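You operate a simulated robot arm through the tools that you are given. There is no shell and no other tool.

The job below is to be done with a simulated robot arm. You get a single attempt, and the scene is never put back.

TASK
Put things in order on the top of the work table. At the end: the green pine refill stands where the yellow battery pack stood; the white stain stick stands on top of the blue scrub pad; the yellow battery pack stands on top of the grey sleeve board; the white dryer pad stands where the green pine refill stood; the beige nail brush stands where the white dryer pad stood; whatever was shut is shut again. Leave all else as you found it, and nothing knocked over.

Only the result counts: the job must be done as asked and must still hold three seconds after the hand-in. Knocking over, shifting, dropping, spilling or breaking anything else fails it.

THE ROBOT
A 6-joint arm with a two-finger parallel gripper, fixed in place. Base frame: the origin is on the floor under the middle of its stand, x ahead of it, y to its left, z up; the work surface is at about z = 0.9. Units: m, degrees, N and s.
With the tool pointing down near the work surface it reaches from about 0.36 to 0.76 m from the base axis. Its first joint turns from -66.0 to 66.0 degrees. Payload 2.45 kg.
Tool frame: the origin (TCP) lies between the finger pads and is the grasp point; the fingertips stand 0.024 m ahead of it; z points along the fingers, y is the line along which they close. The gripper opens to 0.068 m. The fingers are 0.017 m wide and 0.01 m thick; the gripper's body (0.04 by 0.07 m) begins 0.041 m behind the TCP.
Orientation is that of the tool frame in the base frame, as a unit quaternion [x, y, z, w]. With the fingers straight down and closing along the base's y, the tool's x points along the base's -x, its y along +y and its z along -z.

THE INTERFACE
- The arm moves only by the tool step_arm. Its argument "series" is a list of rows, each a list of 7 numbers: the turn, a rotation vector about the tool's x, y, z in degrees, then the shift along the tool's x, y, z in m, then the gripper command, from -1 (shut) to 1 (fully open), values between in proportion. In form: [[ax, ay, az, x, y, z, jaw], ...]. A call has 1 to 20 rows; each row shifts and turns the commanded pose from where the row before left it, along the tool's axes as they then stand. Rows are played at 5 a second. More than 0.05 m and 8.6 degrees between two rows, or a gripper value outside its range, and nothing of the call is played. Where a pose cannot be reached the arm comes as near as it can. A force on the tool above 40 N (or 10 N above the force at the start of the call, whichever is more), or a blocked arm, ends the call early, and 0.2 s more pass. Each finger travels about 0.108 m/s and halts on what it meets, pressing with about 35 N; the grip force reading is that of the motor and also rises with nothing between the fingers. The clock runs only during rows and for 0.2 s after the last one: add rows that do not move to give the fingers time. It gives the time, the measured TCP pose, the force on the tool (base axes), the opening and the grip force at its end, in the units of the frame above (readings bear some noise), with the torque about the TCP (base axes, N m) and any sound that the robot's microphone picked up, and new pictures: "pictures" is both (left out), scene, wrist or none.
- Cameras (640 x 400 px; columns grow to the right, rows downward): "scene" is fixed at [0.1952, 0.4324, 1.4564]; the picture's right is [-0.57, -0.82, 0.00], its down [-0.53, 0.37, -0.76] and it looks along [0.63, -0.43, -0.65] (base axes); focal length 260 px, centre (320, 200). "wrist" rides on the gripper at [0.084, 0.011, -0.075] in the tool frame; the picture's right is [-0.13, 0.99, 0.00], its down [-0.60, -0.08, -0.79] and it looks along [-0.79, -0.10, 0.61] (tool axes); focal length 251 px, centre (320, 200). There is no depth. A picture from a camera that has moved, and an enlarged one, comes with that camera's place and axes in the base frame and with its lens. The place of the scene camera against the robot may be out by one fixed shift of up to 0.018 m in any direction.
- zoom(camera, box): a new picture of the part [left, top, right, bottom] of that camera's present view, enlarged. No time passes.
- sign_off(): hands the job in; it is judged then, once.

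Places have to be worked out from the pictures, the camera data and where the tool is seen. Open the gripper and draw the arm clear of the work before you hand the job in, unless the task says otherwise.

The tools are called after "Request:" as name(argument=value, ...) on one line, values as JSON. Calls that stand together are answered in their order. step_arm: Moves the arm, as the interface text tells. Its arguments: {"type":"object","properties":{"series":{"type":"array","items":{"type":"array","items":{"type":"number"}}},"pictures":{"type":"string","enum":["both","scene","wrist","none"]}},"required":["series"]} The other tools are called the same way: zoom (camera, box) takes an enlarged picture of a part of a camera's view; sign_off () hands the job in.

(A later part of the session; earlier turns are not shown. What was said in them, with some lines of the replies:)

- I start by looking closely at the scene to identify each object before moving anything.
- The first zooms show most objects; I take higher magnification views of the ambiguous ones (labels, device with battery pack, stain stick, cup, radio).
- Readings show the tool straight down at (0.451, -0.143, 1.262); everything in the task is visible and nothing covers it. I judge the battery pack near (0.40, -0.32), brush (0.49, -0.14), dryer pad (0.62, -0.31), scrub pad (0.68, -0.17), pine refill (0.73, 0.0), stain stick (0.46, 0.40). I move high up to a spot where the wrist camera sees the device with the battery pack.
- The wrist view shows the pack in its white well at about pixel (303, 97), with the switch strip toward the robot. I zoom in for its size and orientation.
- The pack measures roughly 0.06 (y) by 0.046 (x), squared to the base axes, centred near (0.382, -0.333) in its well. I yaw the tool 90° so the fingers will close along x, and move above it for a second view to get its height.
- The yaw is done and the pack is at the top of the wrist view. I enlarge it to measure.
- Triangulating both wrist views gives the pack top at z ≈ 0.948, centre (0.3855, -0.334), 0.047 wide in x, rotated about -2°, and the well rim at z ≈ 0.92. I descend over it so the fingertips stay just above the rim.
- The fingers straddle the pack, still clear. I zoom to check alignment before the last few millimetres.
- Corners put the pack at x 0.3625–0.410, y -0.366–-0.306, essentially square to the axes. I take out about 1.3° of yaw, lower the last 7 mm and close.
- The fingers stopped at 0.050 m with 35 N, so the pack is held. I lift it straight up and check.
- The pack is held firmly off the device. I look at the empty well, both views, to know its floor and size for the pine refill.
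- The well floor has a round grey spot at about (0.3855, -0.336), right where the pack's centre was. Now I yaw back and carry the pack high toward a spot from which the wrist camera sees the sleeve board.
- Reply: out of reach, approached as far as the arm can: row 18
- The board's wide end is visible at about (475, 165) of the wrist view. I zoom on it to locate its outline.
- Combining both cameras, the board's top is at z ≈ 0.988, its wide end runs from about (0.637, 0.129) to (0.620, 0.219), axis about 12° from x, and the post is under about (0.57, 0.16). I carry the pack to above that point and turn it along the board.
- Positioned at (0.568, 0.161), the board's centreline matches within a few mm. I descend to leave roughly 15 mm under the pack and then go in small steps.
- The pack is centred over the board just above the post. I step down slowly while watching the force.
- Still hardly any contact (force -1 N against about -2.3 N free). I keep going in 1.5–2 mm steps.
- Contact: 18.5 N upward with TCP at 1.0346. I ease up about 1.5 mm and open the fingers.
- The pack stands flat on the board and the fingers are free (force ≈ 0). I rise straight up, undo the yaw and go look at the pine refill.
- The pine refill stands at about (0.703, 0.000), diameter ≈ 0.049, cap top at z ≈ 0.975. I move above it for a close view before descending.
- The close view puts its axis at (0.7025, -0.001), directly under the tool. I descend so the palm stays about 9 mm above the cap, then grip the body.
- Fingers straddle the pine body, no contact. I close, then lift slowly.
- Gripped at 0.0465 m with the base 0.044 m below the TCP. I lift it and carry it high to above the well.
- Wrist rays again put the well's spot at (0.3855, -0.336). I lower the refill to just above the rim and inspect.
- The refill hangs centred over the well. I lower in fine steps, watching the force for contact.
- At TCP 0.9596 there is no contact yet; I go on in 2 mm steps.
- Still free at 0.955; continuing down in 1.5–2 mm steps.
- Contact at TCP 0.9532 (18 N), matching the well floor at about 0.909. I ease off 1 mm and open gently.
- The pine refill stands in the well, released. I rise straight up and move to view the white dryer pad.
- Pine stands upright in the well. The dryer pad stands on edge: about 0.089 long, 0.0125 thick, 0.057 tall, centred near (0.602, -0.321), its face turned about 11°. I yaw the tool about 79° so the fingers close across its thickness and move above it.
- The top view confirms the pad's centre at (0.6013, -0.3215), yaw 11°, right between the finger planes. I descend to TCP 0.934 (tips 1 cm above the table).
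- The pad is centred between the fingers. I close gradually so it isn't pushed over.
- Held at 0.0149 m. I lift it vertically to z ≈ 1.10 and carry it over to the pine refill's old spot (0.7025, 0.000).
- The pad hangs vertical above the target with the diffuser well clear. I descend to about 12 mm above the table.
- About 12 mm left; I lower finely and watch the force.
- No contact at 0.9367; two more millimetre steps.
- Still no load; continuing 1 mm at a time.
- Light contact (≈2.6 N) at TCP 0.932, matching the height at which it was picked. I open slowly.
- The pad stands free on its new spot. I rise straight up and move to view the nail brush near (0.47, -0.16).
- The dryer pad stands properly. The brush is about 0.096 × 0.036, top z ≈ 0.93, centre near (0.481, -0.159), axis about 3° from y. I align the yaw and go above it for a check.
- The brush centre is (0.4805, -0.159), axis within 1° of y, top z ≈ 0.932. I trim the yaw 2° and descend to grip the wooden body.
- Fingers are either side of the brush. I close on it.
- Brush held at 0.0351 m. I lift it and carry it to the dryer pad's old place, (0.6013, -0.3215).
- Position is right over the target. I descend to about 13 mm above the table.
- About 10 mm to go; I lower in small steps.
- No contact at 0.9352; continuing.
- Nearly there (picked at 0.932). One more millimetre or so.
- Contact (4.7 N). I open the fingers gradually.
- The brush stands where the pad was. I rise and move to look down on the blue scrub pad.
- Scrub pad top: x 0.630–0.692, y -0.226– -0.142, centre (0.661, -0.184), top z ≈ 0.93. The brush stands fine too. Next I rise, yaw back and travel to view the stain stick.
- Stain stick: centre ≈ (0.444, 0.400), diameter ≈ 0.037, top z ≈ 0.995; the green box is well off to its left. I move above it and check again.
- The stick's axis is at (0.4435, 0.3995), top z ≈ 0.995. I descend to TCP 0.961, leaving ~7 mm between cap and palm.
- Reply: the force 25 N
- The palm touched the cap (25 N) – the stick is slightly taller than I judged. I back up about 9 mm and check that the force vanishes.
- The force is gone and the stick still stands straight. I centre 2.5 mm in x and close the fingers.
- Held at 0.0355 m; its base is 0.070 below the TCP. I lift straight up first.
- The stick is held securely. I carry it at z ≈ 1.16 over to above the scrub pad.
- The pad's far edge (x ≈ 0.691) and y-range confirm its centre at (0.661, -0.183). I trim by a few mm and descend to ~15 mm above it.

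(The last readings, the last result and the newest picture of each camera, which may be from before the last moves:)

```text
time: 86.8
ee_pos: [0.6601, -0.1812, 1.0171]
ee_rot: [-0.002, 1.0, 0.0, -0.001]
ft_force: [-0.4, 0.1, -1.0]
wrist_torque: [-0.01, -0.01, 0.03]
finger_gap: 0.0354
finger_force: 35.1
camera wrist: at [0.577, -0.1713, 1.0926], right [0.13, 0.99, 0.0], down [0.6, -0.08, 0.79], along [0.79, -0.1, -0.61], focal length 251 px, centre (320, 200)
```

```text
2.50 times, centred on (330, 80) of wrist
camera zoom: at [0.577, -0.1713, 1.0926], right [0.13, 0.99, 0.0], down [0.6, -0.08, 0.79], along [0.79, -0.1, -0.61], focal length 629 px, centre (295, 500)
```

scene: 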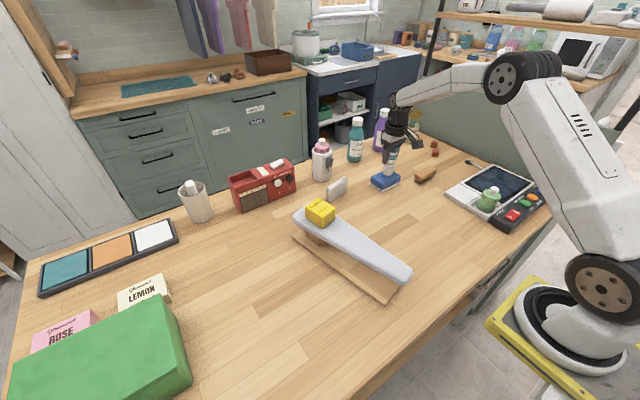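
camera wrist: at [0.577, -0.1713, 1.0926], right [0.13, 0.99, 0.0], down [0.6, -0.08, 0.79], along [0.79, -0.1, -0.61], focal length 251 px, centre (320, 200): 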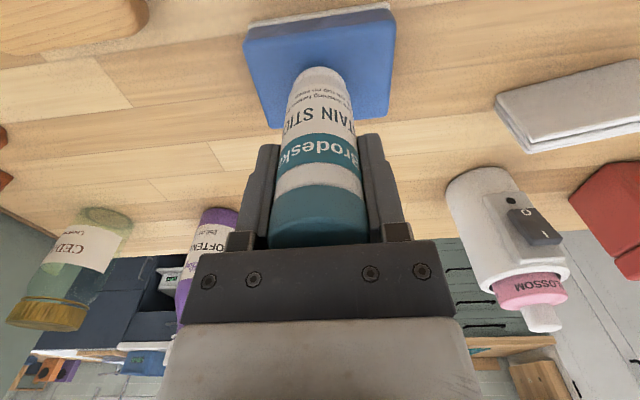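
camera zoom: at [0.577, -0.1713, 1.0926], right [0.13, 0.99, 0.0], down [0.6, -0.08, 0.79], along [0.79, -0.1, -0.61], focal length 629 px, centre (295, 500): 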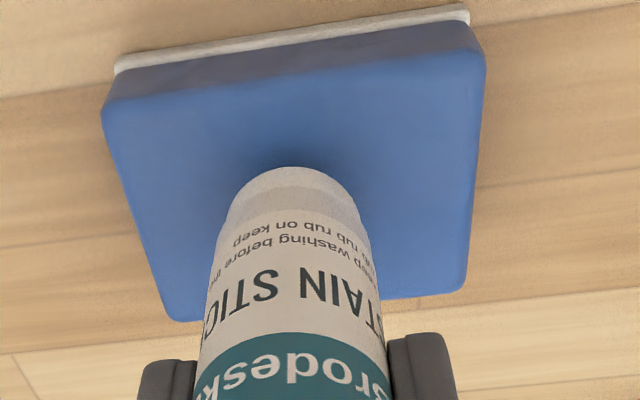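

The stick is centred over the pad (centre ≈ (0.662, -0.180)). I lower in small steps, watching force.

Request:
step_arm(series=[[0, 0, 0, 0, 0, 0.006, -1], [0, 0, 0, 0, 0, 0.004, -1], [0, 0, 0, 0, 0, 0.002, -1], [0, 0, 0, 0, 0, 0, -1]], pictures="scene")

Request:
zoom(camera="scene", box=[350, 130, 430, 200])

```text
time: 87.8
ee_pos: [0.6601, -0.1816, 1.006]
ee_rot: [-0.001, 1.0, 0.0, 0.0]
ft_force: [-0.8, 0.1, -0.3]
wrist_torque: [0.02, -0.01, -0.01]
finger_gap: 0.0352
finger_force: 35.0
```

scene: 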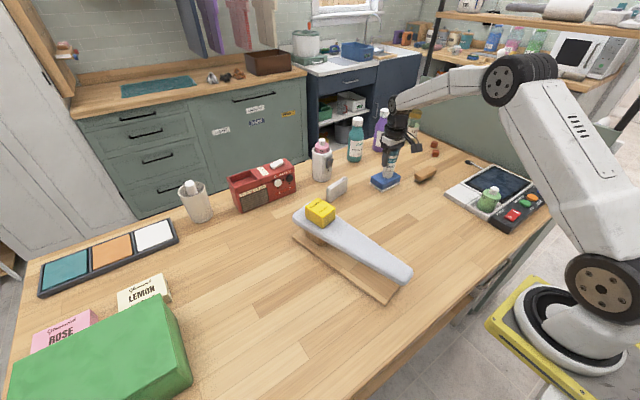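

```text
5.71 times, centred on (390, 165) of scene
camera zoom: at [0.1952, 0.4324, 1.4564], right [-0.57, -0.82, 0.0], down [-0.53, 0.37, -0.76], along [0.63, -0.43, -0.65], focal length 1487 px, centre (-80, 400)
```

zoom: 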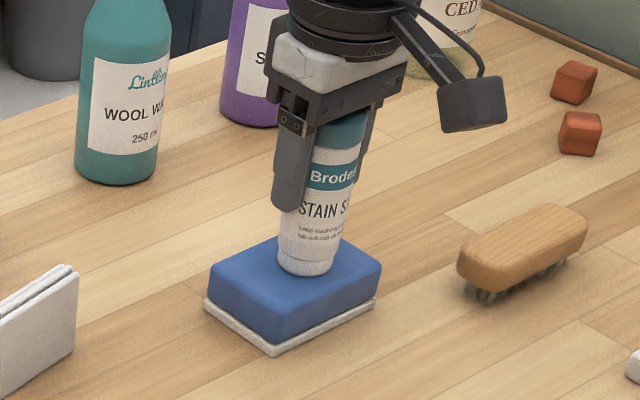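

Nearly touching; no load yet at TCP 1.006. I continue in 1.5 mm steps.

Request:
step_arm(series=[[0, 0, 0, 0, 0, 0.0015, -1], [0, 0, 0, 0, 0, 0.0015, -1], [0, 0, 0, 0, 0, 0, -1]], pictures="none")

```text
time: 88.6
ee_pos: [0.6607, -0.183, 1.005]
ee_rot: [-0.002, 1.0, -0.001, 0.001]
ft_force: [-2.8, 1.3, 11.7]
wrist_torque: [0.11, 0.24, -0.03]
finger_gap: 0.0356
finger_force: 34.9
```

Contact: 11.7 N at TCP 1.005 (pad top ≈ 0.935). I ease up 0.7 mm and release gradually.

Request:
step_arm(series=[[0, 0, 0, 0, 0, -0.0007, -1], [0, 0, 0, 0, 0, 0, -1], [0, 0, 0, 0, 0, 0, 0.06], [0, 0, 0, 0, 0, 0, 0.12], [0, 0, 0, 0, 0, 0, 0.3], [0, 0, 0, 0, 0, 0, 0.6], [0, 0, 0, 0, 0, 0, 1], [0, 0, 0, 0, 0, 0, 1]], pictures="both")

Request:
zoom(camera="scene", box=[350, 130, 430, 200])

```text
time: 90.4
ee_pos: [0.6604, -0.1824, 1.0027]
ee_rot: [0.0, 1.0, 0.0, 0.0]
ft_force: [0.6, -0.4, 0.4]
wrist_torque: [0.01, 0.02, 0.0]
finger_gap: 0.0679
finger_force: 0.1
camera wrist: at [0.5769, -0.1722, 1.079], right [0.13, 0.99, 0.0], down [0.6, -0.08, 0.79], along [0.79, -0.1, -0.61], focal length 251 px, centre (320, 200)
```

scene: 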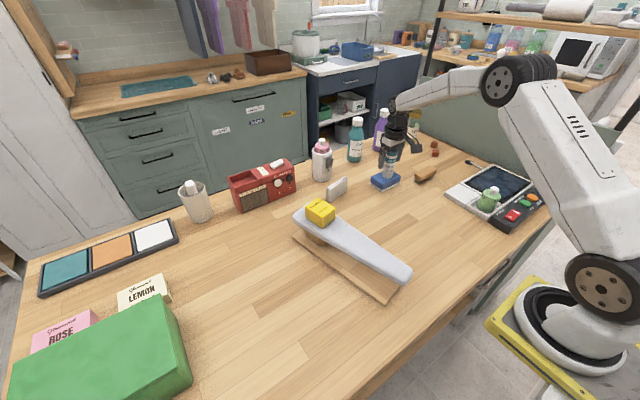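
wrist: 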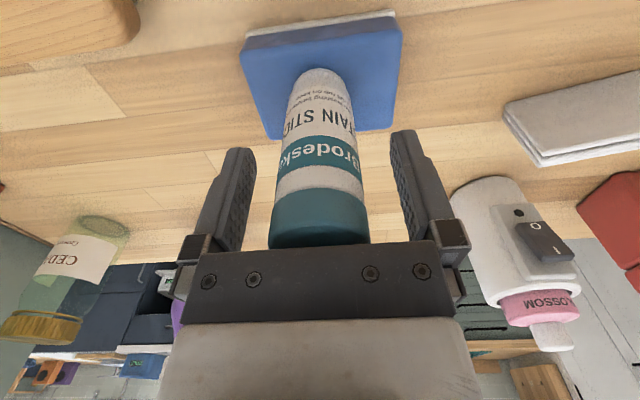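

```text
5.71 times, centred on (390, 165) of scene
camera zoom: at [0.1952, 0.4324, 1.4564], right [-0.57, -0.82, 0.0], down [-0.53, 0.37, -0.76], along [0.63, -0.43, -0.65], focal length 1487 px, centre (-80, 400)
```

zoom: 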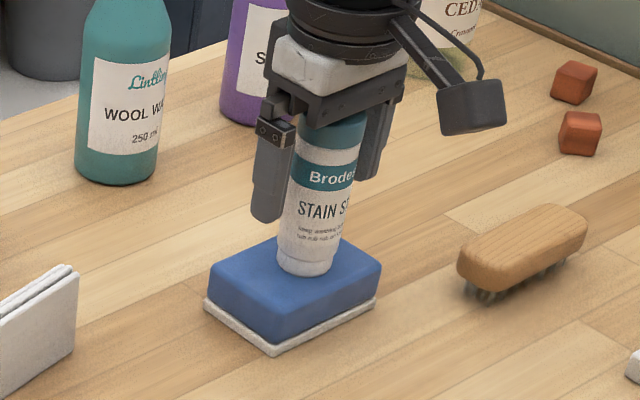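

The stick stands upright on the pad, fingers free. I rise straight up and retreat to the starting area.

Request:
step_arm(series=[[0, 0, 0, 0, 0, -0.01, 1], [0, 0, 0, 0, 0, -0.02, 1], [0, 0, 0, 0, 0, -0.03, 1], [0, 0, 0, 0, 0, -0.04, 1], [0, 0, 0, 0, 0, -0.04, 1], [0, 0, 0, 0, 0, -0.04, 1], [0, 0, 0, 0.035, 0.0067, -0.013, 1], [0, 0, 0, 0.035, 0.0067, -0.013, 1], [0, 0, 0, 0.035, 0.0067, -0.013, 1], [0, 0, 0, 0.035, 0.0067, -0.013, 1], [0, 0, 0, 0.035, 0.0067, -0.013, 1], [0, 0, 0, 0.035, 0.0067, -0.013, 1], [0, 0, 0, 0, 0, 0, 1], [0, 0, 0, 0, 0, 0, 1]], pictures="both")

Request:
zoom(camera="scene", box=[290, 100, 450, 200])

Request:
zoom(camera="scene", box=[400, 120, 600, 245])

Request:
zoom(camera="scene", box=[160, 140, 420, 310])

Request:
zoom(camera="scene", box=[0, 200, 320, 400])

```text
time: 93.4
ee_pos: [0.4507, -0.1429, 1.2606]
ee_rot: [-0.001, 1.0, 0.0, 0.001]
ft_force: [-0.1, 0.8, 0.0]
wrist_torque: [0.0, 0.03, -0.01]
finger_gap: 0.068
finger_force: 0.1
camera wrist: at [0.368, -0.1322, 1.3365], right [0.13, 0.99, 0.0], down [0.6, -0.08, 0.79], along [0.79, -0.1, -0.61], focal length 251 px, centre (320, 200)
```

scene: 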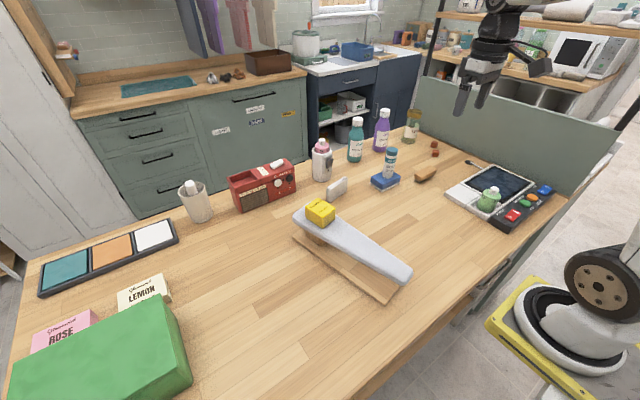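
wrist: 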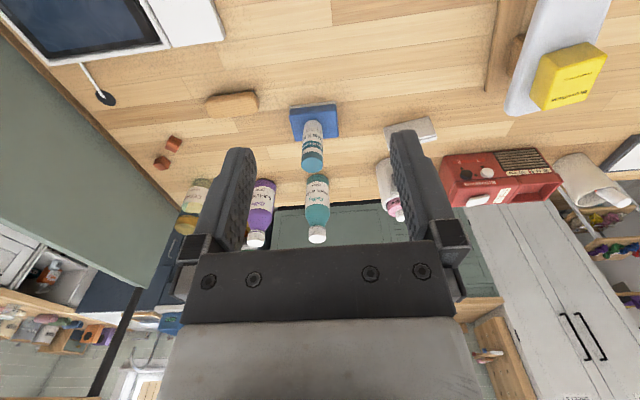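

```text
4.00 times, centred on (370, 150) of scene
camera zoom: at [0.1952, 0.4324, 1.4564], right [-0.57, -0.82, 0.0], down [-0.53, 0.37, -0.76], along [0.63, -0.43, -0.65], focal length 1041 px, centre (120, 400)
```

zoom: 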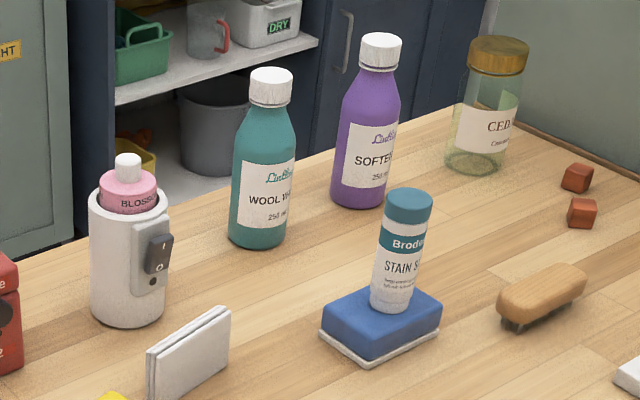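

```text
3.20 times, centred on (500, 182) of scene
camera zoom: at [0.1952, 0.4324, 1.4564], right [-0.57, -0.82, 0.0], down [-0.53, 0.37, -0.76], along [0.63, -0.43, -0.65], focal length 833 px, centre (-256, 256)
```

zoom: 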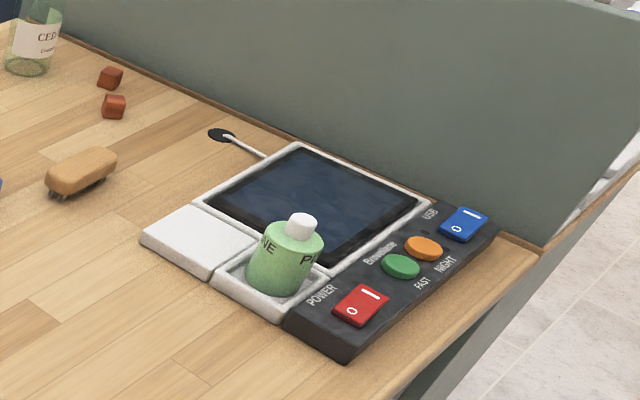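

```text
2.35 times, centred on (290, 225) of scene
camera zoom: at [0.1952, 0.4324, 1.4564], right [-0.57, -0.82, 0.0], down [-0.53, 0.37, -0.76], along [0.63, -0.43, -0.65], focal length 612 px, centre (391, 141)
```

zoom: 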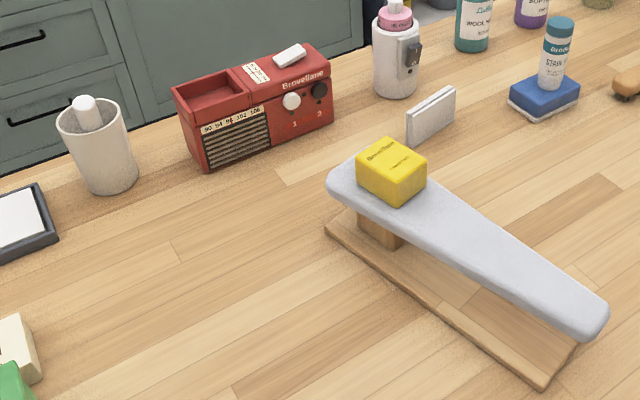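

```text
2.00 times, centred on (160, 300) of scene
camera zoom: at [0.1952, 0.4324, 1.4564], right [-0.57, -0.82, 0.0], down [-0.53, 0.37, -0.76], along [0.63, -0.43, -0.65], focal length 521 px, centre (640, 0)
```

zoom: 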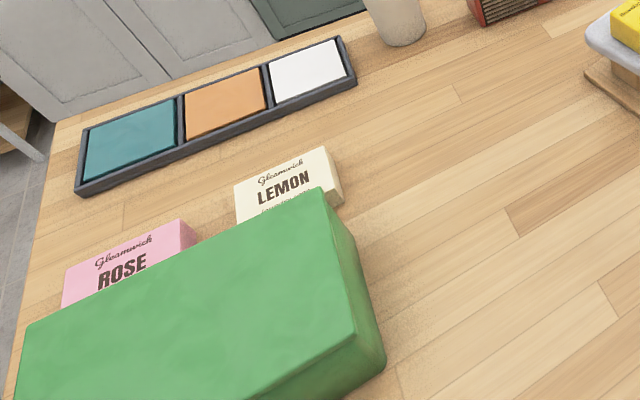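

Final views: the pine refill stands in the well, the stain stick on the scrub pad, the battery pack on the sleeve board, the dryer pad at the pine's old spot, and the brush at the pad's old spot. Everything else matches the first pictures and nothing was opened. The gripper is open and the arm is clear, so I hand in the job.

Request:
sign_off()

```text
The job is handed in.
```

I made all five moves and handed the job in. I haven't been told how it was judged.

| Object | Where it stands now |
|---|---|
| Green pine refill | In the white well where the battery pack stood |
| White stain stick | On top of the blue scrub pad, near its centre |
| Yellow battery pack | On top of the grey sleeve board, over its post |
| White dryer pad | On edge, where the pine refill stood |
| Beige nail brush | On its bristles, where the dryer pad stood |

I didn't open or shut anything, because nothing needed opening to reach these objects. In the last pictures everything was upright and everything else looked as it did at the start. The gripper was open and the arm was back near its starting position.

While I was reaching for the stain stick, the palm pressed on its cap at about 25 N. The stick stayed upright, and I backed off before gripping it.
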